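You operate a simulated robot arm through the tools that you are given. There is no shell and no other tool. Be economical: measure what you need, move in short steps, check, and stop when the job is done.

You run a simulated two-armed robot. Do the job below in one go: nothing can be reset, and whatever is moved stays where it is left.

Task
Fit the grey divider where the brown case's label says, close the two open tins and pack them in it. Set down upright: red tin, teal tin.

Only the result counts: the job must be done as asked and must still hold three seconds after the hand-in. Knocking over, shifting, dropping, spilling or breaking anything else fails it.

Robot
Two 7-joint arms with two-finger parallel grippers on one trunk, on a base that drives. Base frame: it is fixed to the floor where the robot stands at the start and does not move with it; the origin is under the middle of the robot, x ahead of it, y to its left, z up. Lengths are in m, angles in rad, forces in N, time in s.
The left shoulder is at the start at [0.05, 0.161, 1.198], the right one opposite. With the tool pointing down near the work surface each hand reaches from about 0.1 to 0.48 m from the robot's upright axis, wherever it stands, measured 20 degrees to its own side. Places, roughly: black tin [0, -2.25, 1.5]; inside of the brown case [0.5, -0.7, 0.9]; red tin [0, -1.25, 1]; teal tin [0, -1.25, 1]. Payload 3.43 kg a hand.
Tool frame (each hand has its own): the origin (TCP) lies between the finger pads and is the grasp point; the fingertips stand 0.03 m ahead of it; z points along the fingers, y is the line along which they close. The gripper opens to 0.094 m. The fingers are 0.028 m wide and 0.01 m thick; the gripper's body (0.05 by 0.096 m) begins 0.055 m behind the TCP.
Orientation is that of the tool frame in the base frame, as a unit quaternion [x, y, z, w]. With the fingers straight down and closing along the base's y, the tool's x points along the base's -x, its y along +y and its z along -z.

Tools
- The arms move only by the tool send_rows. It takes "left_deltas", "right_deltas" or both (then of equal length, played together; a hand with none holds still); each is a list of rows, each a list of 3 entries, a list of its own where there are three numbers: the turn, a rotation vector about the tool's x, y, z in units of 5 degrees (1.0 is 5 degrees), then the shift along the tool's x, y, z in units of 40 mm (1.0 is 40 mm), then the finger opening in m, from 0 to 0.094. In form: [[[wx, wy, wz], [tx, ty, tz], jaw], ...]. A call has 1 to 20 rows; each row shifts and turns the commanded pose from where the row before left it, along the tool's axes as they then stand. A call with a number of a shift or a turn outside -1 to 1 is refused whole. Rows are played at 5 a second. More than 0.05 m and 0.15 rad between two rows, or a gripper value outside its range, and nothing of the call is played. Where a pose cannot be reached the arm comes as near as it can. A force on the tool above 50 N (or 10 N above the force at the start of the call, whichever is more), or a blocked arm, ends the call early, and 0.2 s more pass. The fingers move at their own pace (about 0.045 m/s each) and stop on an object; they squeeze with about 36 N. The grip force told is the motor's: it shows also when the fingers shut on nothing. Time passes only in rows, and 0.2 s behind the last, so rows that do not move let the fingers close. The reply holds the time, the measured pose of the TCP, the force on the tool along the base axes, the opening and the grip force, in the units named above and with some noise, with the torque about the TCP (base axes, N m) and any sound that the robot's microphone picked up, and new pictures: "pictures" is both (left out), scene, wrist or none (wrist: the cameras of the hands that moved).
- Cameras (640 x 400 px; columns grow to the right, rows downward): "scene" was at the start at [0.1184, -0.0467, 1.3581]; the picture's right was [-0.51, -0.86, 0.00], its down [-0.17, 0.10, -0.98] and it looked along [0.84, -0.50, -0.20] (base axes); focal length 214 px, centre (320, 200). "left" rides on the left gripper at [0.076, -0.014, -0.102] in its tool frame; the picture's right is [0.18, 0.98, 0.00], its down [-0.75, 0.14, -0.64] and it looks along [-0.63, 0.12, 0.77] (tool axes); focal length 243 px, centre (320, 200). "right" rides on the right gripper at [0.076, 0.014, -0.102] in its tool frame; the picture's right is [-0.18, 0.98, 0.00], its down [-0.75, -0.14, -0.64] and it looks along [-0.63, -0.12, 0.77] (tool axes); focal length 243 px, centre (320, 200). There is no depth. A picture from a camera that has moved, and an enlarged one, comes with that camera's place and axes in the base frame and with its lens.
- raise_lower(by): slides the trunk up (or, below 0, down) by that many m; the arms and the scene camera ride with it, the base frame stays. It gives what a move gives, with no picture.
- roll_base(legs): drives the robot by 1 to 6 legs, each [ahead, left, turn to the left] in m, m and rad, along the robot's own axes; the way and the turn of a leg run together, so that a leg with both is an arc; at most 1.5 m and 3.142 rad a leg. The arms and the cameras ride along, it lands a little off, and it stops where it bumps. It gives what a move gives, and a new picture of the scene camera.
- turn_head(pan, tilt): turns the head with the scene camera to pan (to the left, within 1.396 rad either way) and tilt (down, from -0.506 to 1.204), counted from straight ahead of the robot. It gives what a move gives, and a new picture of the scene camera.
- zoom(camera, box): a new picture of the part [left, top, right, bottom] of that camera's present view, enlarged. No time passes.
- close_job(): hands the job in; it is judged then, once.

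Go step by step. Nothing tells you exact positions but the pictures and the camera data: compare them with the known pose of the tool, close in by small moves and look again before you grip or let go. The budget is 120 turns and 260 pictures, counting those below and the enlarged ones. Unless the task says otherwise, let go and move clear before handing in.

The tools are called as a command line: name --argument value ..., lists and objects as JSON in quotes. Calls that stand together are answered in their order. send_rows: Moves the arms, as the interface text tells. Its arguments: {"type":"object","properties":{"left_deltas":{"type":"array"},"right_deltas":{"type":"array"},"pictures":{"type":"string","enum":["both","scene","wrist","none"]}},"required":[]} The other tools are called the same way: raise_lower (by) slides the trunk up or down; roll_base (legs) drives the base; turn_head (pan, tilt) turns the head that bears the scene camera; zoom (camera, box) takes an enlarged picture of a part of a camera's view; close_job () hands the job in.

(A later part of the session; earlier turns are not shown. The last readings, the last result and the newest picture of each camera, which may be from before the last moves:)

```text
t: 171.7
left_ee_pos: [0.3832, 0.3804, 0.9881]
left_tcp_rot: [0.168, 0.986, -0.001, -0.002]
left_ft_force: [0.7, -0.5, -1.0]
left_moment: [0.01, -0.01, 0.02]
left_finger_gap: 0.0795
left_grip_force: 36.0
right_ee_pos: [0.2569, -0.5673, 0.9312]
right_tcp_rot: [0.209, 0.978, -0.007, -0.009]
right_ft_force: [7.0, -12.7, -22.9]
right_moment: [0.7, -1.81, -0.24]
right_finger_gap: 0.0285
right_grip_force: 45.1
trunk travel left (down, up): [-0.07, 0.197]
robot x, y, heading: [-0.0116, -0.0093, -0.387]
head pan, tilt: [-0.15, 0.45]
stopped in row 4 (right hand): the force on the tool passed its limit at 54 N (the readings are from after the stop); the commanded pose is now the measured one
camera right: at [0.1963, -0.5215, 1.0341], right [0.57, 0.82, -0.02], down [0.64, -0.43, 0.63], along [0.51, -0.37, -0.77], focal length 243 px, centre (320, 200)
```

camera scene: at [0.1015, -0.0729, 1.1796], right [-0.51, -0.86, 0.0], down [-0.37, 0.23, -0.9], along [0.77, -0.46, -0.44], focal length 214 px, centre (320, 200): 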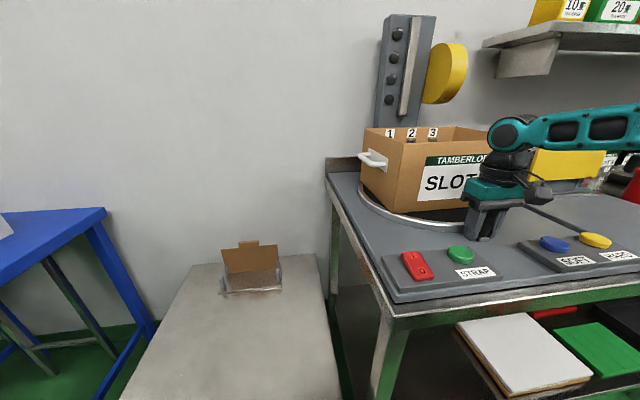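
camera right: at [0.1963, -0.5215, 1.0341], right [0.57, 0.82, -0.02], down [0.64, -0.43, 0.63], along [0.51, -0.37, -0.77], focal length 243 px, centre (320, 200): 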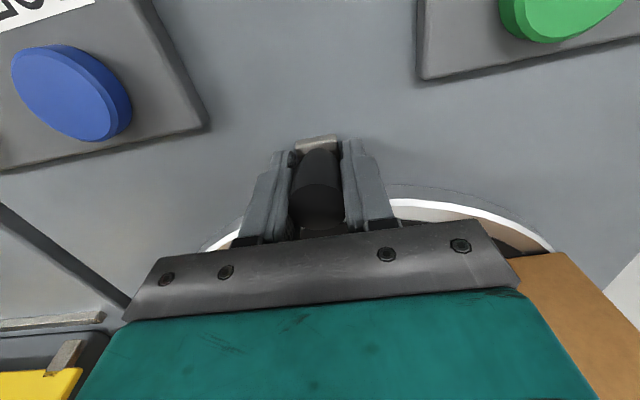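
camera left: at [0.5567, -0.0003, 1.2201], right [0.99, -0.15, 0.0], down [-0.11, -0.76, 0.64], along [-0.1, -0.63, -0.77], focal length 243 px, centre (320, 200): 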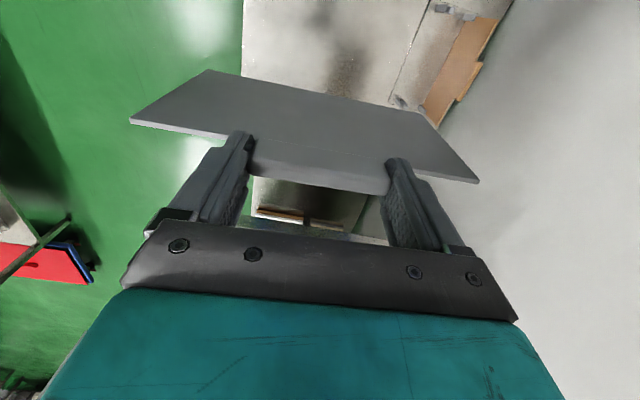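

The knob is rigid, so the turntable stays as it is. I'll release it, raise up and line the head camera exactly with slot 3 to see whether the disc is really in its plane.

send_rows --right_deltas '[[[0, 0, 0], [0, 0, 0.1], 0.08], [[0, 0, 0], [0, 0, 0], 0.08], [[0, 0, 0], [0, 0, 0], 0.08], [[0, 0, 0], [0.3, 0, -1], 0.08], [[0, 0, 0], [0.5, 0, -1], 0.08], [[0, 0, 0], [0.5, 0, -1], 0.08], [[0, 0, 0], [0.5, 0, -1], 0.08], [[0, 0, 0], [0.5, 0, -1], 0.08]]' --pictures "none"

raise_lower --by 0.19

roll_base --legs '[[-0.1, 0, 0], [0, -0.495, 0]]'

turn_head --pan 0.0 --tilt 0.2

zoom --camera "scene" --box '[240, 120, 400, 260]'

```text
t: 173.5
left_ee_pos: [0.3804, 0.3831, 0.9878]
left_tcp_rot: [0.168, 0.986, -0.003, -0.002]
left_ft_force: [-0.1, -0.2, -1.1]
left_moment: [-0.01, 0.04, 0.0]
left_finger_gap: 0.0796
left_grip_force: 35.8
right_ee_pos: [0.1764, -0.523, 1.135]
right_tcp_rot: [0.207, 0.978, -0.008, -0.009]
right_ft_force: [0.8, 0.2, 0.0]
right_moment: [-0.02, 0.01, 0.01]
right_finger_gap: 0.0801
right_grip_force: 0.1
trunk travel left (down, up): [-0.07, 0.197]
robot x, y, heading: [-0.0132, -0.0095, -0.392]
head pan, tilt: [-0.15, 0.45]
```

```text
t: 175.6
left_ee_pos: [0.3816, 0.3837, 1.1771]
left_tcp_rot: [0.167, 0.986, -0.002, -0.001]
left_ft_force: [-0.1, 0.5, -0.7]
left_moment: [0.06, 0.0, 0.0]
left_finger_gap: 0.0798
left_grip_force: 36.3
right_ee_pos: [0.1779, -0.5241, 1.3253]
right_tcp_rot: [0.207, 0.978, -0.009, -0.009]
right_ft_force: [-0.4, 0.1, -0.2]
right_moment: [0.03, 0.04, -0.01]
right_finger_gap: 0.0801
right_grip_force: 0.0
trunk travel left (down, up): [-0.26, 0.007]
robot x, y, heading: [-0.0116, -0.0072, -0.389]
head pan, tilt: [-0.15, 0.45]
```

```text
t: 181.0
left_ee_pos: [0.1077, -0.0213, 1.1786]
left_tcp_rot: [0.163, 0.987, -0.002, -0.001]
left_ft_force: [-0.7, 0.3, -1.0]
left_moment: [0.01, 0.03, 0.01]
left_finger_gap: 0.0794
left_grip_force: 36.2
right_ee_pos: [-0.0892, -0.9272, 1.3251]
right_tcp_rot: [0.202, 0.979, -0.009, -0.01]
right_ft_force: [-0.1, -0.2, 0.7]
right_moment: [0.06, -0.02, 0.01]
right_finger_gap: 0.0802
right_grip_force: 0.1
trunk travel left (down, up): [-0.26, 0.007]
robot x, y, heading: [-0.2843, -0.4126, -0.379]
head pan, tilt: [-0.15, 0.45]
camera scene: at [-0.168, -0.4759, 1.3696], right [-0.51, -0.86, 0.0], down [-0.38, 0.22, -0.9], along [0.78, -0.45, -0.44], focal length 214 px, centre (320, 200)
```

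scene: 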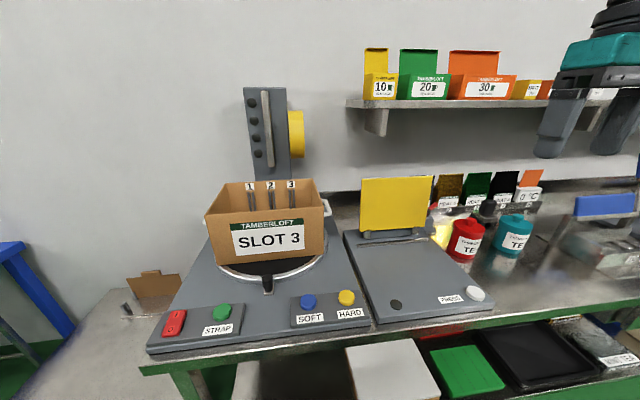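

```text
t: 181.8
left_ee_pos: [0.1076, -0.0198, 1.1771]
left_tcp_rot: [0.164, 0.986, -0.003, -0.002]
left_ft_force: [-0.1, -0.1, 0.0]
left_moment: [-0.02, -0.02, 0.01]
left_finger_gap: 0.0796
left_grip_force: 35.7
right_ee_pos: [-0.0894, -0.9276, 1.3249]
right_tcp_rot: [0.202, 0.979, -0.008, -0.009]
right_ft_force: [0.2, -0.3, 0.6]
right_moment: [0.03, -0.03, -0.02]
right_finger_gap: 0.0798
right_grip_force: 0.1
trunk travel left (down, up): [-0.26, 0.007]
robot x, y, heading: [-0.2815, -0.4135, -0.379]
head pan, tilt: [0.0, 0.201]
camera scene: at [-0.1607, -0.4639, 1.3928], right [-0.37, -0.93, 0.0], down [-0.19, 0.07, -0.98], along [0.91, -0.36, -0.2], focal length 214 px, centre (320, 200)
```

scene: 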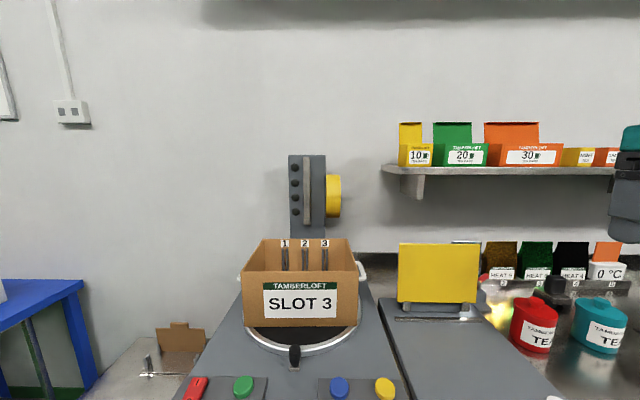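

```text
2.86 times, centred on (320, 190) of scene
camera zoom: at [-0.1607, -0.4639, 1.3928], right [-0.37, -0.93, 0.0], down [-0.19, 0.07, -0.98], along [0.91, -0.36, -0.2], focal length 613 px, centre (320, 229)
```

zoom: 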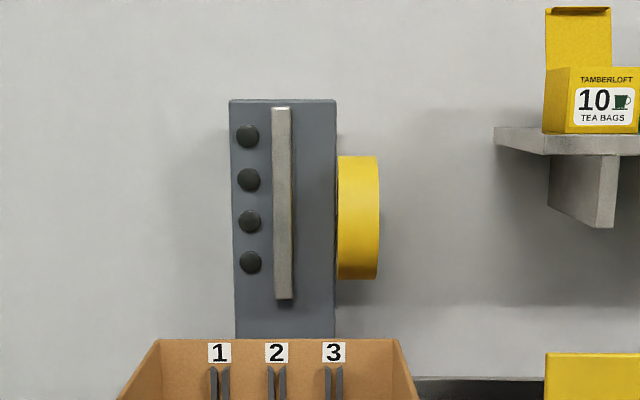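

From straight on, slot 3's plane just passes the disc's left face, so with a small bias to the left the plate can go in from above. Now I'll test whether the left hand can reach that far with the plate pointing toward the wall, over the free area on the left.

roll_base --legs '[[0, 0.35, -0.011]]'

send_rows --left_deltas '[[[0, 0, -1], [0, 0, 0], 0.0], [[0, 0, -1], [0, 0, 0], 0.0], [[0, 0, -1], [0, 0, 0], 0.0], [[0, 0, -1], [0, 0, 0], 0.0], [[0, 0, -1], [0, 0, 0], 0.0], [[0, 0, -1], [0, 0, 0], 0.0], [[0, 0, -1], [0, 0, 0], 0.0], [[0, 0, -1], [0, 0, 0], 0.0], [[0, 0, -1], [0, 0, 0], 0.0], [[0, 0, -1], [0, 0, 0], 0.0], [[0, 0, -1], [0, 0, 0], 0.0], [[0, 0, -1], [0, 0, 0], 0.0], [[0, 0, -1], [0, 0, 0], 0.0], [[0, 0, -1], [0, 0, 0], 0.0], [[0, 0, -1], [0, 0, 0], 0.0], [[0, 0, -1], [0, 0, 0], 0.0], [[0, 0, -1], [0, 0, 0], 0.0], [[0, 0, -1], [0, 0, 0], 0.0]]' --pictures "none"

send_rows --left_deltas '[[[0, 0, 0], [0, -1, 0], 0.0], [[0, 0, 0], [0, -1, 0], 0.0], [[0, 0, 0], [0, -1, 0], 0.0], [[0, 0, 0], [0, -1, 0], 0.0], [[0, 0, 0], [0, -1, 0], 0.0], [[0, 0, 0], [0, -1, 0], 0.0], [[0, 0, 0], [0, -1, 0], 0.0], [[0, 0, 0], [0, -1, 0], 0.0], [[0, 0, 0], [0, -1, 0], 0.0], [[0, 0, 0], [0, -1, 0], 0.0], [[0, 0, 0], [0, -1, 0], 0.0], [[0, 0, 0], [0, -1, 0], 0.0]]' --pictures "scene"

```text
t: 185.4
left_ee_pos: [0.243, 0.2972, 1.1779]
left_tcp_rot: [0.171, 0.985, -0.002, -0.001]
left_ft_force: [0.3, 0.8, -0.7]
left_moment: [0.01, 0.0, 0.02]
left_finger_gap: 0.0793
left_grip_force: 36.3
right_ee_pos: [0.0346, -0.6077, 1.3261]
right_tcp_rot: [0.209, 0.978, -0.008, -0.01]
right_ft_force: [-0.3, 0.7, 0.1]
right_moment: [0.01, -0.02, 0.03]
right_finger_gap: 0.0799
right_grip_force: 0.1
trunk travel left (down, up): [-0.26, 0.007]
robot x, y, heading: [-0.1451, -0.093, -0.394]
head pan, tilt: [0.0, 0.201]
camera scene: at [-0.0301, -0.143, 1.3929], right [-0.38, -0.92, 0.0], down [-0.18, 0.08, -0.98], along [0.91, -0.38, -0.2], focal length 214 px, centre (320, 200)
```

scene: 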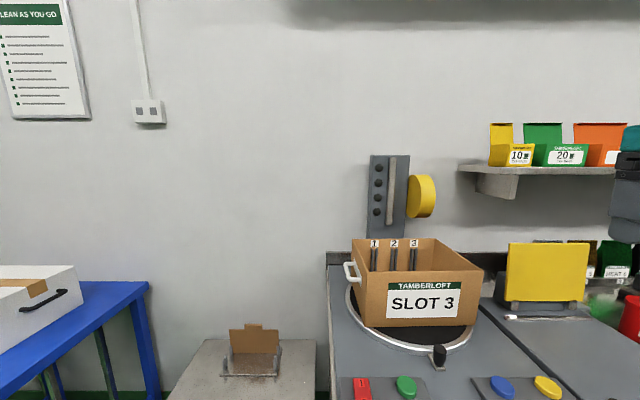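

```text
t: 189.2
left_ee_pos: [0.2432, 0.2942, 1.1779]
left_tcp_rot: [-0.577, 0.817, -0.001, -0.002]
left_ft_force: [0.7, -0.5, -1.3]
left_moment: [-0.02, 0.0, 0.02]
left_finger_gap: 0.0794
left_grip_force: 35.8
right_ee_pos: [0.0354, -0.6082, 1.325]
right_tcp_rot: [0.21, 0.978, -0.009, -0.009]
right_ft_force: [0.1, 0.0, -0.7]
right_moment: [0.01, 0.01, 0.01]
right_finger_gap: 0.0802
right_grip_force: 0.0
trunk travel left (down, up): [-0.26, 0.007]
robot x, y, heading: [-0.1501, -0.0928, -0.395]
head pan, tilt: [0.0, 0.201]
```

```text
t: 191.8
left_ee_pos: [0.5601, 0.1488, 1.1618]
left_tcp_rot: [-0.576, 0.817, -0.001, -0.001]
left_ft_force: [0.0, -0.5, -0.8]
left_moment: [-0.03, -0.02, 0.01]
left_finger_gap: 0.0799
left_grip_force: 36.2
left hand out of reach, approached as far as the arm can: row 9, 10, 11, 12
right_ee_pos: [0.0352, -0.6076, 1.325]
right_tcp_rot: [0.209, 0.978, -0.009, -0.008]
right_ft_force: [-0.1, -0.3, -1.1]
right_moment: [0.01, 0.0, -0.01]
right_finger_gap: 0.0799
right_grip_force: 0.0
trunk travel left (down, up): [-0.26, 0.007]
robot x, y, heading: [-0.1508, -0.0936, -0.397]
head pan, tilt: [0.0, 0.201]
camera scene: at [-0.03, -0.1434, 1.3928], right [-0.38, -0.92, 0.0], down [-0.18, 0.08, -0.98], along [0.9, -0.38, -0.2], focal length 214 px, centre (320, 200)
```

scene: 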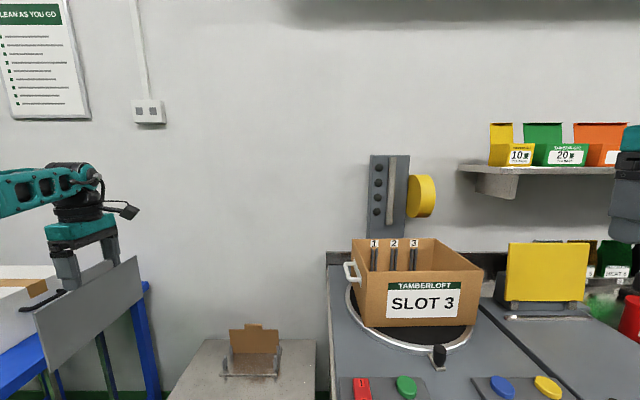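

With this hand yaw the reach is ample. I'll retract and raise the plate, then drive to the case.

send_rows --left_deltas '[[[0, 0, 0], [0, 1, 0], 0.0], [[0, 0, 0], [0, 1, 0], 0.0], [[0, 0, 0], [0, 1, -0.5], 0.0], [[0, 0, 0], [0, 0, -1], 0.0], [[0, 0, 0], [0, 0, -1], 0.0]]' --pictures "none"

raise_lower --by 0.007

roll_base --legs '[[0, -0.634, 0.005], [0.12, 0, 0]]'

turn_head --pan 0.45 --tilt 0.4

```text
t: 193.0
left_ee_pos: [0.4469, 0.1901, 1.2656]
left_tcp_rot: [-0.577, 0.817, 0.0, -0.002]
left_ft_force: [-0.5, -0.5, -0.9]
left_moment: [0.0, -0.02, -0.05]
left_finger_gap: 0.0794
left_grip_force: 36.5
right_ee_pos: [0.0345, -0.6085, 1.3245]
right_tcp_rot: [0.21, 0.978, -0.008, -0.009]
right_ft_force: [-0.6, -0.4, 0.5]
right_moment: [0.01, -0.04, -0.03]
right_finger_gap: 0.0799
right_grip_force: 0.0
trunk travel left (down, up): [-0.26, 0.007]
robot x, y, heading: [-0.1519, -0.0914, -0.395]
head pan, tilt: [0.0, 0.201]
```

```text
t: 193.6
left_ee_pos: [0.4477, 0.1898, 1.2728]
left_tcp_rot: [-0.576, 0.818, 0.0, -0.002]
left_ft_force: [0.6, -0.1, -1.7]
left_moment: [-0.03, 0.03, -0.01]
left_finger_gap: 0.0795
left_grip_force: 35.5
right_ee_pos: [0.0347, -0.6079, 1.3321]
right_tcp_rot: [0.21, 0.978, -0.009, -0.009]
right_ft_force: [-0.6, 0.0, -0.5]
right_moment: [0.0, 0.0, -0.03]
right_finger_gap: 0.0801
right_grip_force: 0.1
trunk travel left (down, up): [-0.267, 0.0]
robot x, y, heading: [-0.1488, -0.0912, -0.398]
head pan, tilt: [0.0, 0.201]
```

```text
t: 200.4
left_ee_pos: [0.3206, -0.4327, 1.2715]
left_tcp_rot: [-0.576, 0.817, -0.001, -0.003]
left_ft_force: [-0.5, -0.2, -1.3]
left_moment: [0.0, 0.05, 0.03]
left_finger_gap: 0.0798
left_grip_force: 36.3
right_ee_pos: [-0.0905, -1.231, 1.3326]
right_tcp_rot: [0.208, 0.978, -0.008, -0.008]
right_ft_force: [-0.6, 0.6, -0.4]
right_moment: [0.02, 0.05, 0.04]
right_finger_gap: 0.0797
right_grip_force: 0.1
trunk travel left (down, up): [-0.267, 0.0]
robot x, y, heading: [-0.2773, -0.7171, -0.394]
head pan, tilt: [0.0, 0.201]
camera scene: at [-0.1568, -0.7667, 1.3995], right [-0.38, -0.92, 0.0], down [-0.19, 0.08, -0.98], along [0.91, -0.37, -0.2], focal length 214 px, centre (320, 200)
```

scene: 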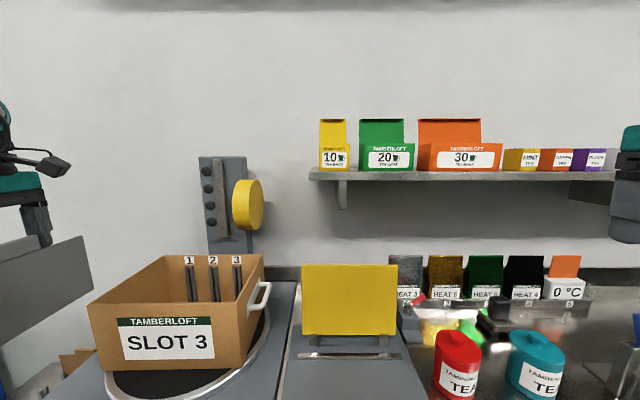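

```text
t: 201.3
left_ee_pos: [0.321, -0.4327, 1.2718]
left_tcp_rot: [-0.577, 0.817, 0.0, -0.003]
left_ft_force: [0.2, 0.9, -0.3]
left_moment: [-0.02, -0.02, -0.05]
left_finger_gap: 0.0794
left_grip_force: 36.2
right_ee_pos: [-0.0912, -1.2307, 1.3311]
right_tcp_rot: [0.208, 0.978, -0.009, -0.009]
right_ft_force: [0.0, 0.8, -0.3]
right_moment: [-0.02, 0.0, -0.03]
right_finger_gap: 0.0802
right_grip_force: 0.0
trunk travel left (down, up): [-0.267, 0.0]
robot x, y, heading: [-0.2781, -0.7167, -0.388]
head pan, tilt: [0.45, 0.4]
camera scene: at [-0.1513, -0.7255, 1.381], right [0.06, -1.0, 0.0], down [-0.39, -0.02, -0.92], along [0.92, 0.05, -0.39], focal length 214 px, centre (320, 200)
```

scene: 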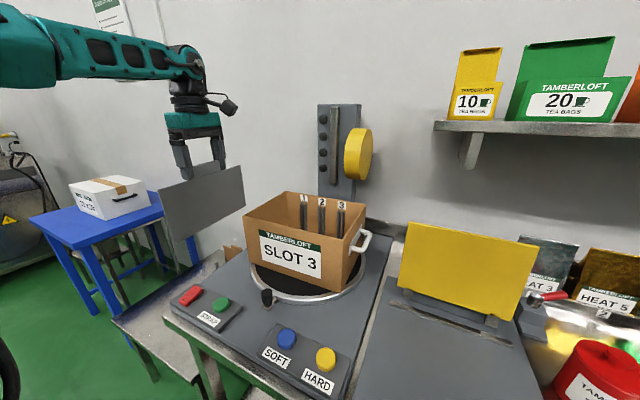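

Excellent view. Zooming in on the slot and the plate to get exact alignment.

zoom --camera "scene" --box '[230, 170, 390, 280]'

zoom --camera "left" --box '[0, 0, 640, 400]'

```text
3.64 times, centred on (310, 225) of scene
camera zoom: at [-0.1513, -0.7255, 1.381], right [0.06, -1.0, 0.0], down [-0.39, -0.02, -0.92], along [0.92, 0.05, -0.39], focal length 780 px, centre (356, 109)
```

zoom: 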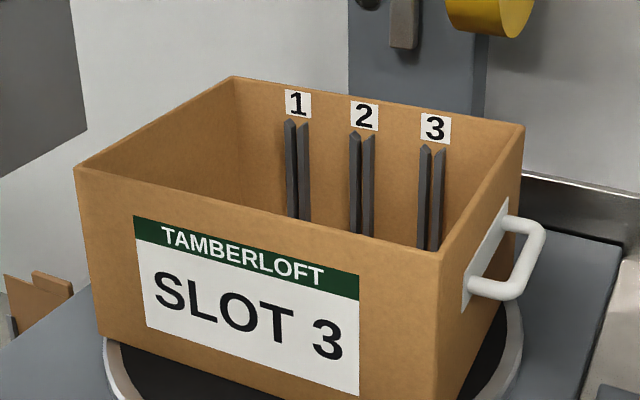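

```text
1.00 times, centred on (320, 200) of left (not enlarged: the box is as wide or as high as the picture)
camera zoom: at [0.308, -0.5083, 1.3749], right [-0.99, 0.15, 0.0], down [0.12, 0.76, 0.64], along [0.1, 0.63, -0.77], focal length 243 px, centre (320, 200)
```

zoom: 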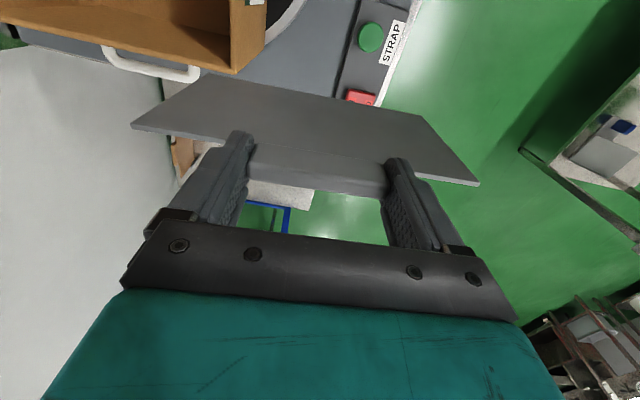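

roll_base --legs '[[0.02, 0.03, 0]]'

send_rows --left_deltas '[[[0, 0, 0.38], [0, -1, 0], 0.0], [[0, 0, 0], [0, -1, 0], 0.0], [[0, 0, 0], [0, -1, 0], 0.0], [[0, 0, 0], [0, -1, 0], 0.0], [[0, 0, 0], [0, -0.7, 0], 0.0], [[0, 0, 0], [0, 0, 0], 0.0]]' --pictures "scene"

```text
t: 202.4
left_ee_pos: [0.3486, -0.4136, 1.2711]
left_tcp_rot: [-0.576, 0.818, -0.001, -0.003]
left_ft_force: [-0.3, -0.5, -0.4]
left_moment: [-0.04, -0.02, 0.04]
left_finger_gap: 0.0794
left_grip_force: 36.3
right_ee_pos: [-0.0636, -1.2118, 1.3326]
right_tcp_rot: [0.21, 0.978, -0.008, -0.009]
right_ft_force: [-0.1, 0.6, 0.6]
right_moment: [0.0, 0.01, -0.01]
right_finger_gap: 0.0795
right_grip_force: 0.0
trunk travel left (down, up): [-0.267, 0.0]
robot x, y, heading: [-0.251, -0.6971, -0.394]
head pan, tilt: [0.45, 0.4]
stopped in leg 1: the robot was blocked; the commanded pose is now the measured one
camera scene: at [-0.1231, -0.7058, 1.3811], right [0.06, -1.0, 0.0], down [-0.39, -0.02, -0.92], along [0.92, 0.05, -0.39], focal length 214 px, centre (320, 200)
```

scene: 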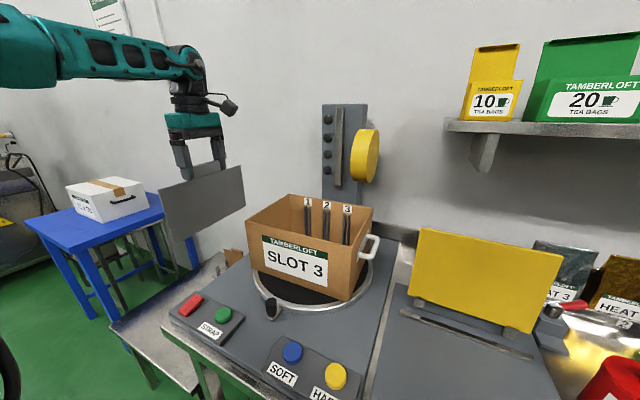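

```text
t: 203.8
left_ee_pos: [0.4313, -0.4449, 1.2721]
left_tcp_rot: [-0.563, 0.827, 0.0, -0.004]
left_ft_force: [0.1, -0.1, -0.6]
left_moment: [0.01, -0.01, 0.04]
left_finger_gap: 0.0794
left_grip_force: 35.5
left hand out of reach, approached as far as the arm can: row 3, 4, 5
right_ee_pos: [-0.0633, -1.2103, 1.3317]
right_tcp_rot: [0.21, 0.978, -0.009, -0.01]
right_ft_force: [0.3, 0.0, 0.4]
right_moment: [0.03, 0.03, 0.0]
right_finger_gap: 0.0799
right_grip_force: 0.0
trunk travel left (down, up): [-0.267, 0.0]
robot x, y, heading: [-0.2493, -0.6989, -0.393]
head pan, tilt: [0.45, 0.4]
camera scene: at [-0.1223, -0.7057, 1.381], right [0.06, -1.0, 0.0], down [-0.39, -0.02, -0.92], along [0.92, 0.05, -0.39], focal length 214 px, centre (320, 200)
```

scene: 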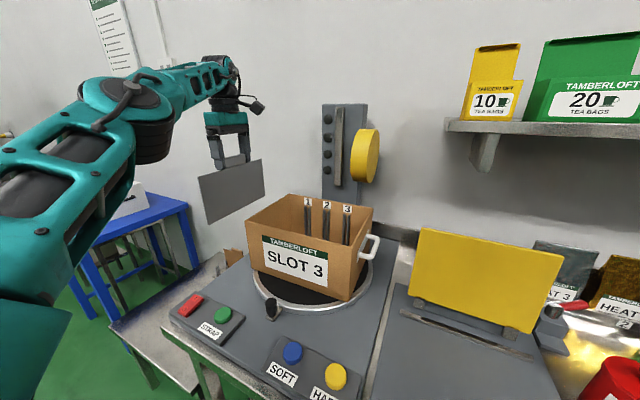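

Borderline at this stance. Rotating the robot a little to the right brings the left shoulder nearer, so I'll retract slightly and turn.

send_rows --left_deltas '[[[0, 0, 0], [0, 1, 0], 0.0], [[0, 0, 0], [0, 1, 0], 0.0], [[0, 0, 0], [0, 1, 0], 0.0], [[0, 0, 0], [0, 1, 0], 0.0], [[0, 0, 0], [0, 1, 0], 0.0]]' --pictures "none"

roll_base --legs '[[0, 0, -0.4]]'

roll_base --legs '[[0.03, 0.02, 0]]'

```text
t: 205.0
left_ee_pos: [0.2456, -0.3708, 1.274]
left_tcp_rot: [-0.562, 0.827, -0.001, -0.003]
left_ft_force: [-0.4, 0.5, -1.3]
left_moment: [0.0, -0.05, 0.01]
left_finger_gap: 0.0797
left_grip_force: 36.0
right_ee_pos: [-0.0648, -1.2094, 1.3335]
right_tcp_rot: [0.21, 0.978, -0.009, -0.008]
right_ft_force: [-0.7, -0.6, 0.1]
right_moment: [-0.02, -0.03, 0.0]
right_finger_gap: 0.0801
right_grip_force: 0.1
trunk travel left (down, up): [-0.267, 0.0]
robot x, y, heading: [-0.2505, -0.6993, -0.397]
head pan, tilt: [0.45, 0.4]
```

```text
t: 206.6
left_ee_pos: [0.334, -0.5914, 1.2739]
left_tcp_rot: [-0.387, 0.922, 0.0, -0.003]
left_ft_force: [0.3, -0.4, -1.5]
left_moment: [0.02, -0.04, 0.0]
left_finger_gap: 0.0792
left_grip_force: 35.9
right_ee_pos: [-0.2805, -1.2443, 1.3317]
right_tcp_rot: [0.4, 0.916, -0.007, -0.01]
right_ft_force: [-0.1, 0.5, 0.7]
right_moment: [-0.03, -0.02, 0.03]
right_finger_gap: 0.0801
right_grip_force: 0.1
trunk travel left (down, up): [-0.267, 0.0]
robot x, y, heading: [-0.2506, -0.6967, -0.797]
head pan, tilt: [0.45, 0.4]
camera scene: at [-0.137, -0.7558, 1.381], right [-0.34, -0.94, 0.0], down [-0.37, 0.13, -0.92], along [0.87, -0.31, -0.39], focal length 214 px, centre (320, 200)
```

scene: 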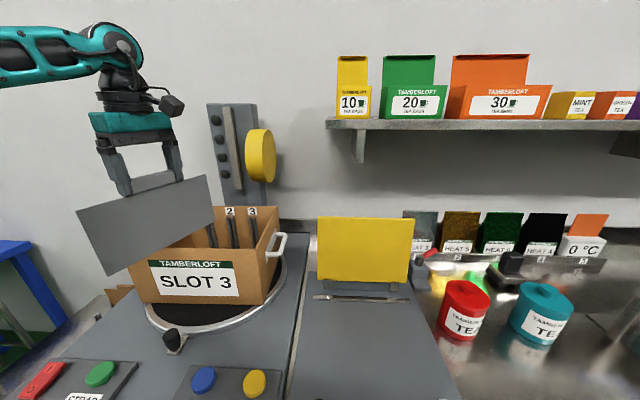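

```text
t: 207.2
left_ee_pos: [0.3327, -0.5916, 1.2743]
left_tcp_rot: [-0.386, 0.922, 0.0, -0.003]
left_ft_force: [0.3, 0.3, -1.8]
left_moment: [0.01, 0.05, 0.02]
left_finger_gap: 0.0796
left_grip_force: 35.3
right_ee_pos: [-0.2808, -1.2433, 1.3309]
right_tcp_rot: [0.401, 0.916, -0.007, -0.011]
right_ft_force: [-0.2, -0.5, 0.4]
right_moment: [-0.05, -0.02, 0.01]
right_finger_gap: 0.0799
right_grip_force: 0.0
trunk travel left (down, up): [-0.267, 0.0]
robot x, y, heading: [-0.25, -0.6995, -0.793]
head pan, tilt: [0.45, 0.4]
stopped in leg 1: the robot was blocked; the commanded pose is now the measured one
camera scene: at [-0.1368, -0.7556, 1.381], right [-0.34, -0.94, 0.0], down [-0.37, 0.13, -0.92], along [0.87, -0.31, -0.39], focal length 214 px, centre (320, 200)
```

scene: 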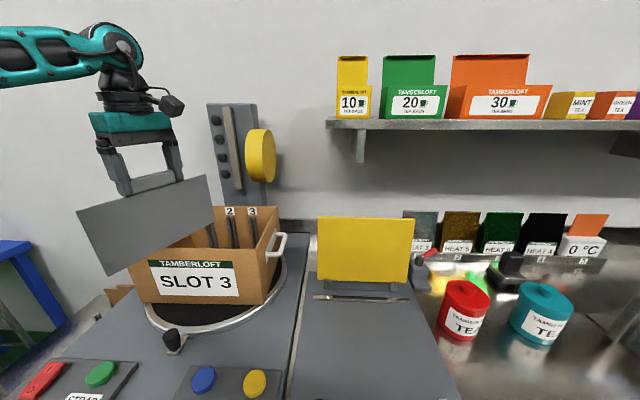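

The base is round, so turning costs nothing and gains about 5 cm of reach. Now I'll turn the hand back so the plate lies square to the case, and move it over.

send_rows --left_deltas '[[[0, 0, -0.92], [0, 0, 0], 0.0], [[0, 0, -0.92], [0, 0, 0], 0.0], [[0, 0, -0.92], [0, 0, 0], 0.0], [[0, 0, -0.92], [0, 0, 0], 0.0], [[0, 0, -0.92], [0, 0, 0], 0.0], [[0, 0, 0], [0, -0.9, 0], 0.0], [[0, 0, 0], [0, -0.9, 0], 0.0], [[0, 0, 0], [0, -0.9, 0], 0.0], [[0, 0, 0], [0.5, -0.8, 0], 0.0], [[0, 0, 0], [0.5, 0, 0], 0.0], [[0, 0, 0], [0, 0, 0], 0.0]]' --pictures "both"

zoom --camera "scene" --box '[130, 110, 310, 290]'

```text
t: 209.6
left_ee_pos: [0.4494, -0.6793, 1.2727]
left_tcp_rot: [-0.562, 0.827, 0.001, -0.002]
left_ft_force: [0.5, -0.1, -1.4]
left_moment: [-0.02, 0.0, 0.02]
left_finger_gap: 0.0793
left_grip_force: 36.4
right_ee_pos: [-0.279, -1.244, 1.3323]
right_tcp_rot: [0.4, 0.916, -0.006, -0.011]
right_ft_force: [-0.3, -0.3, -0.2]
right_moment: [-0.01, 0.01, 0.0]
right_finger_gap: 0.0799
right_grip_force: 0.0
trunk travel left (down, up): [-0.267, 0.0]
robot x, y, heading: [-0.2497, -0.6969, -0.791]
head pan, tilt: [0.45, 0.4]
camera scene: at [-0.1365, -0.7557, 1.3809], right [-0.34, -0.94, 0.0], down [-0.37, 0.13, -0.92], along [0.87, -0.31, -0.39], focal length 214 px, centre (320, 200)
camera left: at [0.4347, -0.7565, 1.3755], right [-0.98, 0.19, 0.01], down [0.15, 0.75, 0.64], along [0.12, 0.63, -0.77], focal length 243 px, centre (320, 200)
```

scene: 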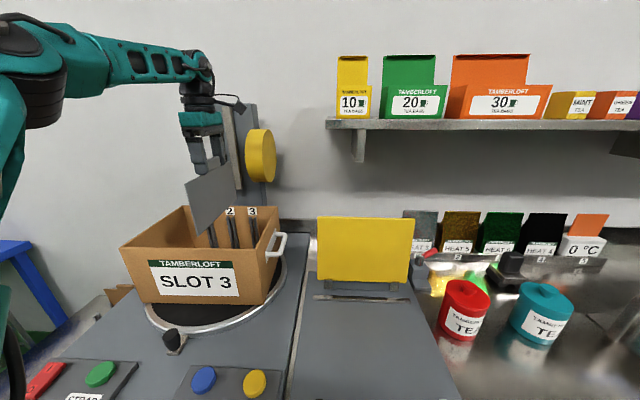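
left: 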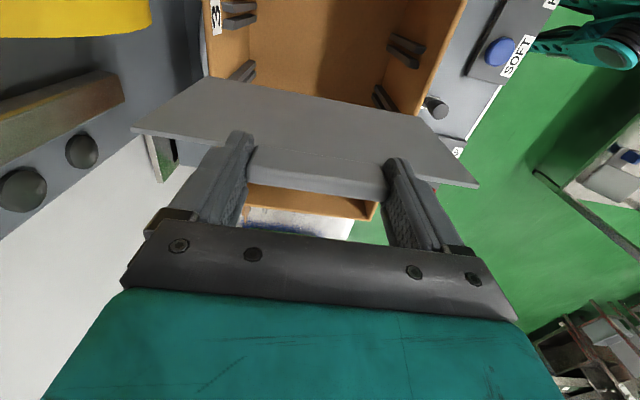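

```text
2.22 times, centred on (220, 200) of scene
camera zoom: at [-0.1365, -0.7557, 1.3809], right [-0.34, -0.94, 0.0], down [-0.37, 0.13, -0.92], along [0.87, -0.31, -0.39], focal length 477 px, centre (542, 200)
```

zoom: 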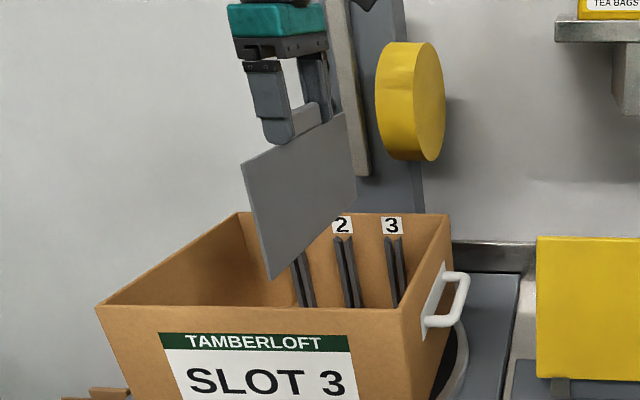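

zoom --camera "left" --box '[190, 0, 450, 110]'

```text
2.46 times, centred on (320, 55) of left
camera zoom: at [0.4347, -0.7565, 1.3755], right [-0.98, 0.19, 0.01], down [0.15, 0.75, 0.64], along [0.12, 0.63, -0.77], focal length 597 px, centre (320, 557)
```

zoom: 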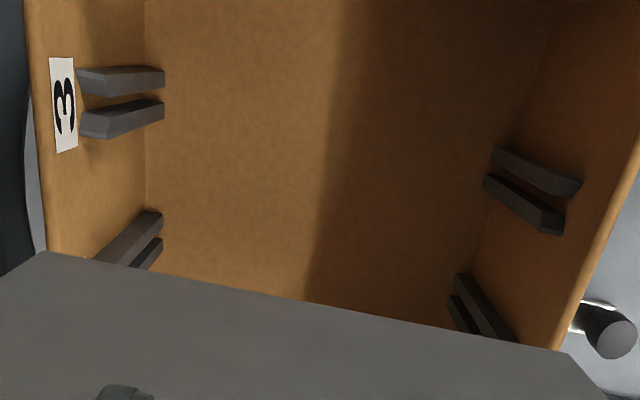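

The wrist camera shows both rib pairs of slot 3 and the plate edge. I need to move 44 mm to the right, with nothing in f. I'll shift and lower the plate to just above the ribs.

send_rows --left_deltas '[[[0, 0, 0.12], [0.53, 0.04, 0], 0.0], [[0, 0, 0], [0.53, 0, 0], 0.0], [[0, 0, 0], [0, 0, 0.5], 0.0], [[0, 0, 0], [0, 0, 0.5], 0.0], [[0, 0, 0], [0, 0, 0], 0.0]]' --pictures "none"

zoom --camera "left" --box '[110, 30, 500, 210]'

zoom --camera "scene" --box '[160, 110, 300, 290]'

```text
t: 210.8
left_ee_pos: [0.4308, -0.7202, 1.2331]
left_tcp_rot: [-0.558, 0.83, 0.0, -0.004]
left_ft_force: [0.8, -0.8, -1.4]
left_moment: [-0.01, -0.09, -0.01]
left_finger_gap: 0.0796
left_grip_force: 36.0
right_ee_pos: [-0.2802, -1.2442, 1.3307]
right_tcp_rot: [0.401, 0.916, -0.007, -0.011]
right_ft_force: [0.3, 0.1, -0.2]
right_moment: [0.03, 0.03, -0.02]
right_finger_gap: 0.0802
right_grip_force: 0.1
trunk travel left (down, up): [-0.267, 0.0]
robot x, y, heading: [-0.2532, -0.694, -0.797]
head pan, tilt: [0.45, 0.4]
```

```text
1.64 times, centred on (305, 120) of left
camera zoom: at [0.4158, -0.796, 1.3364], right [-0.98, 0.2, 0.0], down [0.16, 0.75, 0.64], along [0.12, 0.63, -0.77], focal length 398 px, centre (345, 331)
```

zoom: 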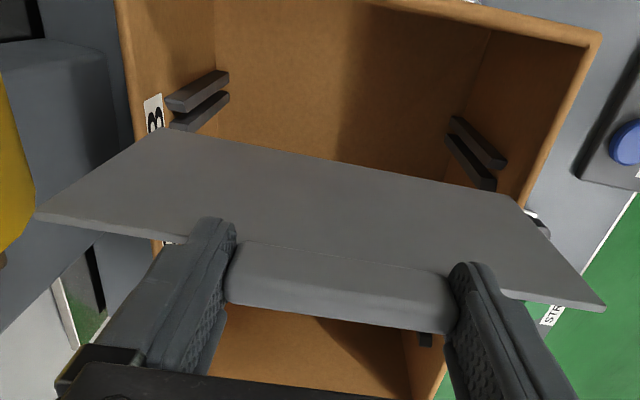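

```text
2.22 times, centred on (230, 200) of scene
camera zoom: at [-0.1368, -0.7556, 1.381], right [-0.34, -0.94, 0.0], down [-0.37, 0.13, -0.92], along [0.87, -0.31, -0.39], focal length 477 px, centre (520, 200)
```

zoom: 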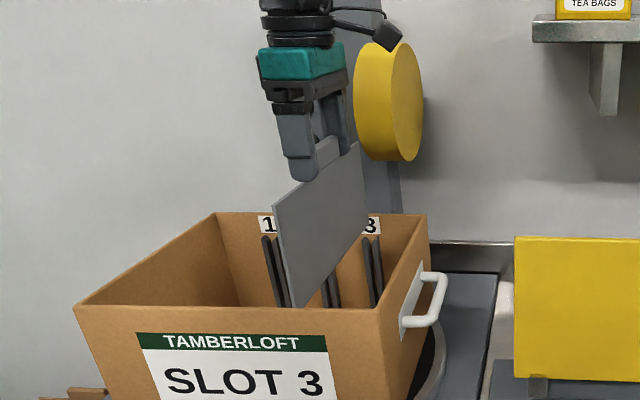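

Only 3 mm more to the right is needed. Correcting and going down to the rib tops.

send_rows --left_deltas '[[[0, 0, 0], [0.085, -0.06, 0], 0.0], [[0, 0, 0], [0, 0, 0.4], 0.0], [[0, 0, 0], [0, 0, 0], 0.0]]' --pictures "none"

zoom --camera "left" --box '[170, 60, 300, 140]'

zoom --camera "left" --box '[350, 80, 480, 170]'

```text
t: 211.6
left_ee_pos: [0.4312, -0.7239, 1.2185]
left_tcp_rot: [-0.558, 0.83, 0.002, -0.003]
left_ft_force: [1.1, -0.1, -1.3]
left_moment: [-0.05, 0.02, -0.01]
left_finger_gap: 0.0794
left_grip_force: 36.3
right_ee_pos: [-0.2796, -1.2438, 1.3315]
right_tcp_rot: [0.401, 0.916, -0.006, -0.011]
right_ft_force: [0.3, 0.1, 0.2]
right_moment: [-0.02, -0.03, 0.0]
right_finger_gap: 0.0797
right_grip_force: 0.0
trunk travel left (down, up): [-0.267, 0.0]
robot x, y, heading: [-0.25, -0.6957, -0.793]
head pan, tilt: [0.45, 0.4]
```

```text
4.92 times, centred on (235, 100) of left
camera zoom: at [0.4168, -0.7991, 1.3204], right [-0.98, 0.2, 0.0], down [0.16, 0.75, 0.64], along [0.12, 0.63, -0.77], focal length 1194 px, centre (738, 692)
```

zoom: 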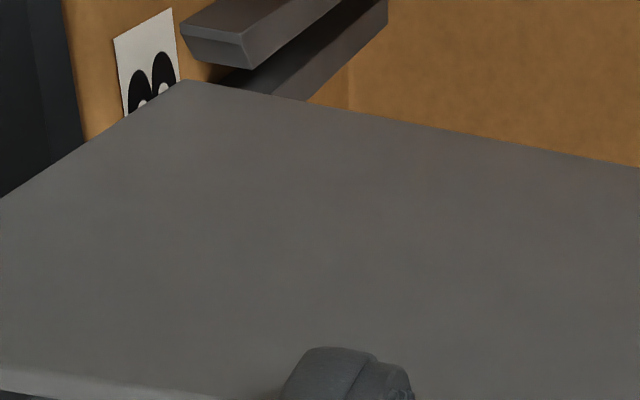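

```text
4.44 times, centred on (415, 125) of left
camera zoom: at [0.4168, -0.7991, 1.3204], right [-0.98, 0.2, 0.0], down [0.16, 0.75, 0.64], along [0.12, 0.63, -0.77], focal length 1078 px, centre (-102, 533)
```

zoom: 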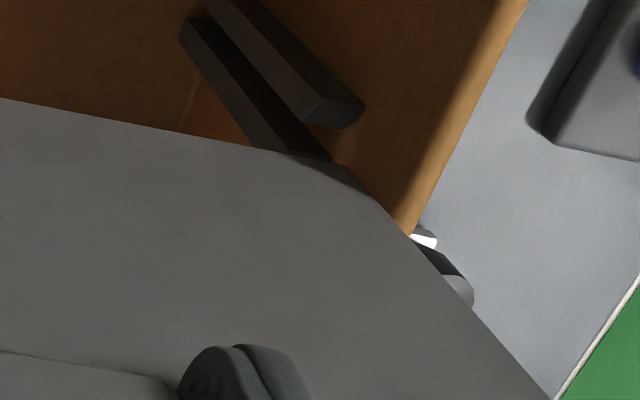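

Back is within the gap, the front needs about 2 mm to the right. A tiny twist, then down into the ribs while watching force.

send_rows --left_deltas '[[[0, 0, -0.13], [0.04, 0, 0], 0.0], [[0, 0, 0], [0, 0, 0.15], 0.0], [[0, 0, 0], [0, 0, 0.15], 0.0], [[0, 0, 0], [0, 0, 0.15], 0.0], [[0, 0, 0], [0, 0, 0], 0.0]]' --pictures "none"

zoom --camera "left" --box '[170, 60, 300, 140]'

zoom --camera "left" --box '[350, 80, 480, 170]'

```text
t: 212.8
left_ee_pos: [0.432, -0.7249, 1.1998]
left_tcp_rot: [-0.562, 0.827, 0.001, -0.003]
left_ft_force: [1.0, -1.0, -1.1]
left_moment: [0.0, -0.01, 0.0]
left_finger_gap: 0.0796
left_grip_force: 36.3
right_ee_pos: [-0.2804, -1.243, 1.3314]
right_tcp_rot: [0.401, 0.916, -0.007, -0.011]
right_ft_force: [0.2, -0.2, 0.9]
right_moment: [0.0, -0.01, -0.03]
right_finger_gap: 0.08
right_grip_force: 0.0
trunk travel left (down, up): [-0.267, 0.0]
robot x, y, heading: [-0.2509, -0.696, -0.79]
head pan, tilt: [0.45, 0.4]
```

```text
4.92 times, centred on (235, 100) of left
camera zoom: at [0.4185, -0.8002, 1.3018], right [-0.98, 0.19, 0.01], down [0.15, 0.75, 0.64], along [0.12, 0.63, -0.77], focal length 1194 px, centre (738, 692)
```

zoom: 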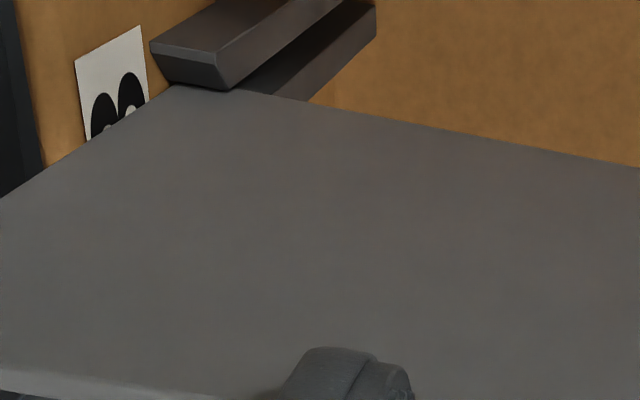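

```text
4.44 times, centred on (415, 125) of left
camera zoom: at [0.4185, -0.8002, 1.3018], right [-0.98, 0.19, 0.01], down [0.15, 0.75, 0.64], along [0.12, 0.63, -0.77], focal length 1078 px, centre (-102, 533)
```

zoom: 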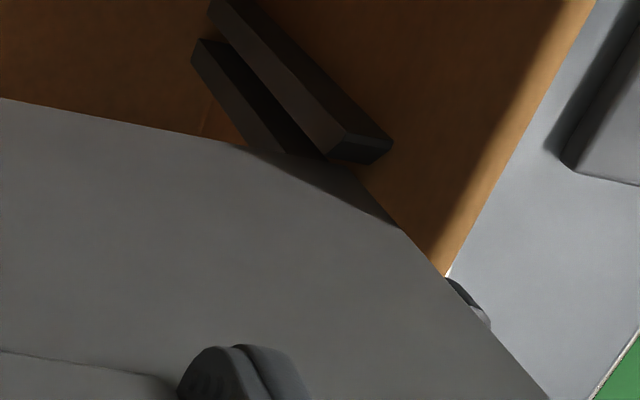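

send_rows --left_deltas '[[[0, 0, 0], [0, 0, 0.1], 0.0], [[0, 0, 0], [0, 0, 0.1], 0.0], [[0, 0, 0], [0, 0, 0.1], 0.0], [[0, 0, 0], [0, 0, 0], 0.0]]' --pictures "wrist"

zoom --camera "scene" --box '[190, 130, 290, 250]'

```text
t: 213.8
left_ee_pos: [0.4323, -0.7244, 1.1875]
left_tcp_rot: [-0.563, 0.827, 0.001, -0.002]
left_ft_force: [0.2, -0.1, -1.2]
left_moment: [0.03, -0.02, 0.03]
left_finger_gap: 0.0797
left_grip_force: 35.8
right_ee_pos: [-0.2792, -1.2428, 1.3319]
right_tcp_rot: [0.401, 0.916, -0.007, -0.011]
right_ft_force: [-0.7, -0.2, -0.4]
right_moment: [0.04, 0.0, 0.0]
right_finger_gap: 0.0801
right_grip_force: 0.0
trunk travel left (down, up): [-0.267, 0.0]
robot x, y, heading: [-0.2478, -0.6972, -0.794]
head pan, tilt: [0.45, 0.4]
camera left: at [0.4179, -0.8004, 1.2897], right [-0.98, 0.19, 0.0], down [0.15, 0.75, 0.64], along [0.12, 0.63, -0.77], focal length 243 px, centre (320, 200)
```

left: 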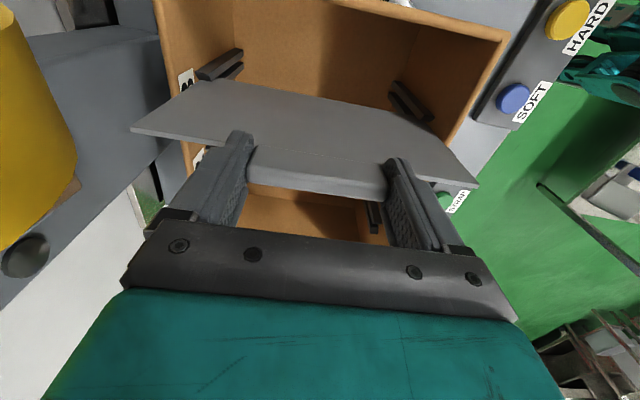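

```text
3.33 times, centred on (240, 190) of scene
camera zoom: at [-0.1368, -0.7556, 1.381], right [-0.34, -0.94, 0.0], down [-0.37, 0.13, -0.92], along [0.87, -0.31, -0.39], focal length 715 px, centre (587, 233)
```

zoom: 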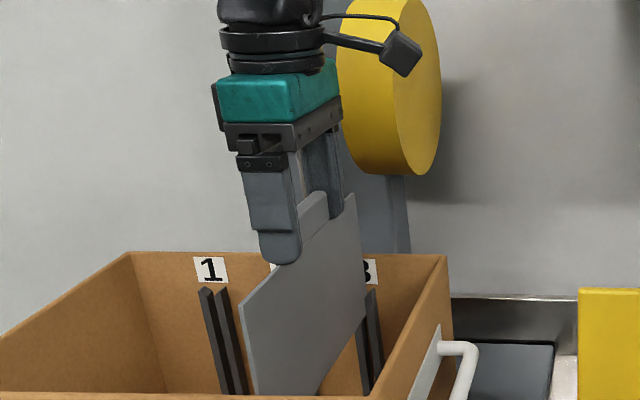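

zoom --camera "left" --box '[350, 60, 480, 150]'

zoom --camera "left" --box '[150, 30, 280, 120]'

```text
4.44 times, centred on (415, 105) of left
camera zoom: at [0.4179, -0.8004, 1.2897], right [-0.98, 0.19, 0.0], down [0.15, 0.75, 0.64], along [0.12, 0.63, -0.77], focal length 1078 px, centre (-102, 622)
```

zoom: 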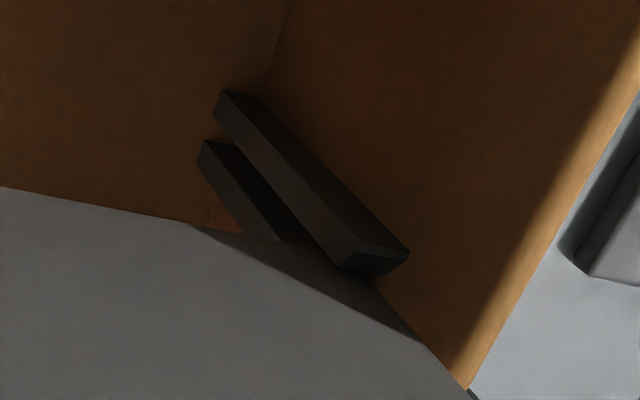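

```text
4.44 times, centred on (215, 75) of left
camera zoom: at [0.4179, -0.8004, 1.2897], right [-0.98, 0.19, 0.0], down [0.15, 0.75, 0.64], along [0.12, 0.63, -0.77], focal length 1078 px, centre (787, 756)
```

zoom: 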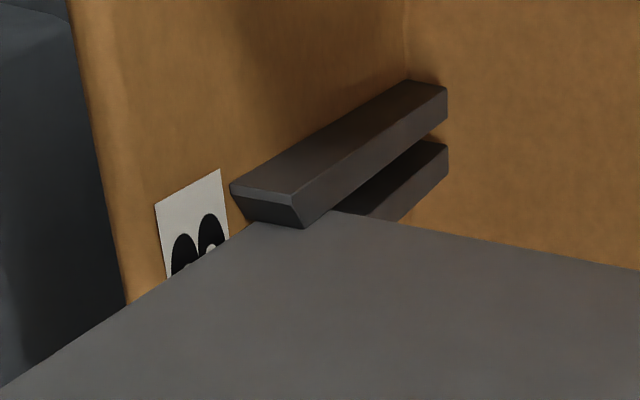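

Both ends are between their ribs. Sliding the divider down to the floor of the case.

send_rows --left_deltas '[[[0, 0, 0], [0, 0, 0.25], 0.0], [[0, 0, 0], [0, 0, 0.25], 0.0], [[0, 0, 0], [0, 0, 0.25], 0.0], [[0, 0, 0], [0, 0, 0.25], 0.0], [[0, 0, 0], [0, 0, 0.25], 0.0], [[0, 0, 0], [0, 0, 0.25], 0.0], [[0, 0, 0], [0, 0, 0.25], 0.0], [[0, 0, 0], [0, 0, 0.25], 0.0], [[0, 0, 0], [0, 0, 0.2], 0.0], [[0, 0, 0], [0, 0, 0], 0.0]]' --pictures "wrist"

zoom --camera "scene" --box '[110, 130, 310, 310]'

```text
t: 216.0
left_ee_pos: [0.4308, -0.7246, 1.0992]
left_tcp_rot: [-0.563, 0.827, 0.0, -0.003]
left_ft_force: [0.3, 2.7, -0.9]
left_moment: [0.11, -0.12, 0.3]
left_finger_gap: 0.0793
left_grip_force: 35.2
right_ee_pos: [-0.2799, -1.2438, 1.3325]
right_tcp_rot: [0.401, 0.916, -0.006, -0.01]
right_ft_force: [-0.7, -0.4, 0.3]
right_moment: [0.03, -0.02, -0.03]
right_finger_gap: 0.0802
right_grip_force: 0.1
trunk travel left (down, up): [-0.267, 0.0]
robot x, y, heading: [-0.2498, -0.6954, -0.8]
head pan, tilt: [0.45, 0.4]
camera left: at [0.4175, -0.8005, 1.2015], right [-0.98, 0.19, 0.01], down [0.15, 0.75, 0.64], along [0.12, 0.63, -0.77], focal length 243 px, centre (320, 200)
```

left: 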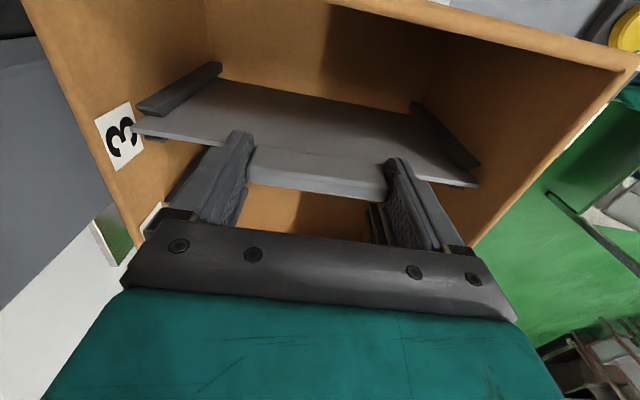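

```text
2.22 times, centred on (210, 220) of scene
camera zoom: at [-0.1368, -0.7553, 1.381], right [-0.34, -0.94, 0.0], down [-0.37, 0.13, -0.92], along [0.87, -0.31, -0.39], focal length 477 px, centre (564, 156)
```

zoom: 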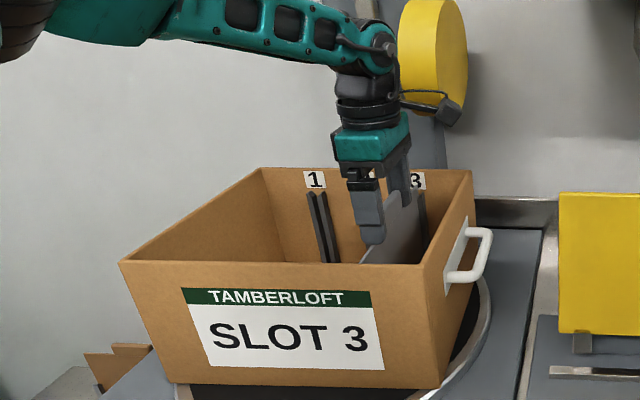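

send_rows --left_deltas '[[[0, 0, 0], [0, 0, 0.25], 0.0], [[0, 0, 0], [0, 0, 0.25], 0.0], [[0, 0, 0], [0, 0, 0.25], 0.0], [[0, 0, 0], [0, 0, 0.2], 0.0], [[0, 0, 0], [0, 0, 0.2], 0.0], [[0, 0, 0], [0, 0, 0.2], 0.0]]' --pictures "none"

zoom --camera "left" --box '[80, 40, 520, 260]'

zoom --camera "scene" --box '[110, 130, 310, 310]'

```text
t: 216.9
left_ee_pos: [0.4327, -0.726, 1.0797]
left_tcp_rot: [-0.564, 0.826, -0.005, 0.001]
left_ft_force: [-3.2, 6.6, 22.0]
left_moment: [0.87, 2.12, 0.38]
left_finger_gap: 0.0798
left_grip_force: 36.3
right_ee_pos: [-0.2812, -1.2424, 1.3334]
right_tcp_rot: [0.401, 0.916, -0.006, -0.009]
right_ft_force: [0.6, -0.2, 0.3]
right_moment: [-0.02, 0.0, 0.0]
right_finger_gap: 0.08
right_grip_force: 0.1
trunk travel left (down, up): [-0.267, 0.0]
robot x, y, heading: [-0.247, -0.6975, -0.794]
head pan, tilt: [0.45, 0.4]
stopped in row 4 (left hand): the force on the tool passed its limit at 58 N (the readings are from after the stop); the commanded pose is now the measured one
```

```text
1.45 times, centred on (300, 150) of left
camera zoom: at [0.4177, -0.8006, 1.1838], right [-0.98, 0.18, -0.01], down [0.14, 0.76, 0.64], along [0.12, 0.62, -0.77], focal length 353 px, centre (349, 273)
```

zoom: 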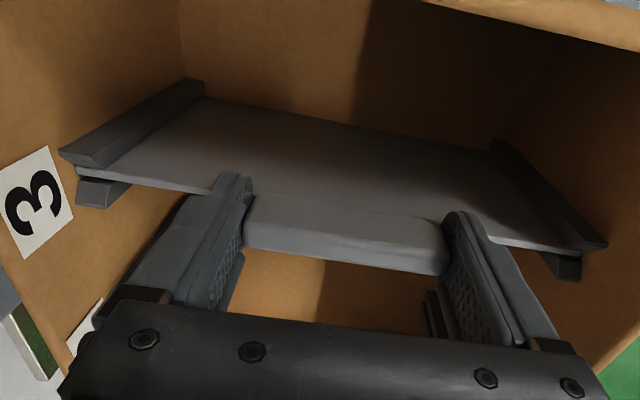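

```text
2.22 times, centred on (210, 220) of scene
camera zoom: at [-0.1394, -0.7547, 1.3815], right [-0.34, -0.94, 0.0], down [-0.36, 0.13, -0.92], along [0.87, -0.31, -0.39], focal length 477 px, centre (564, 156)
```

zoom: 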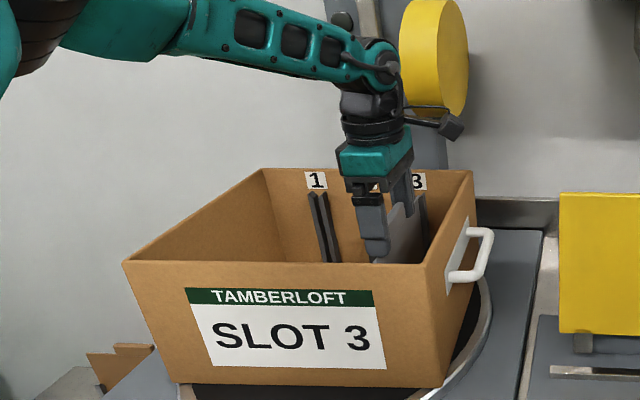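

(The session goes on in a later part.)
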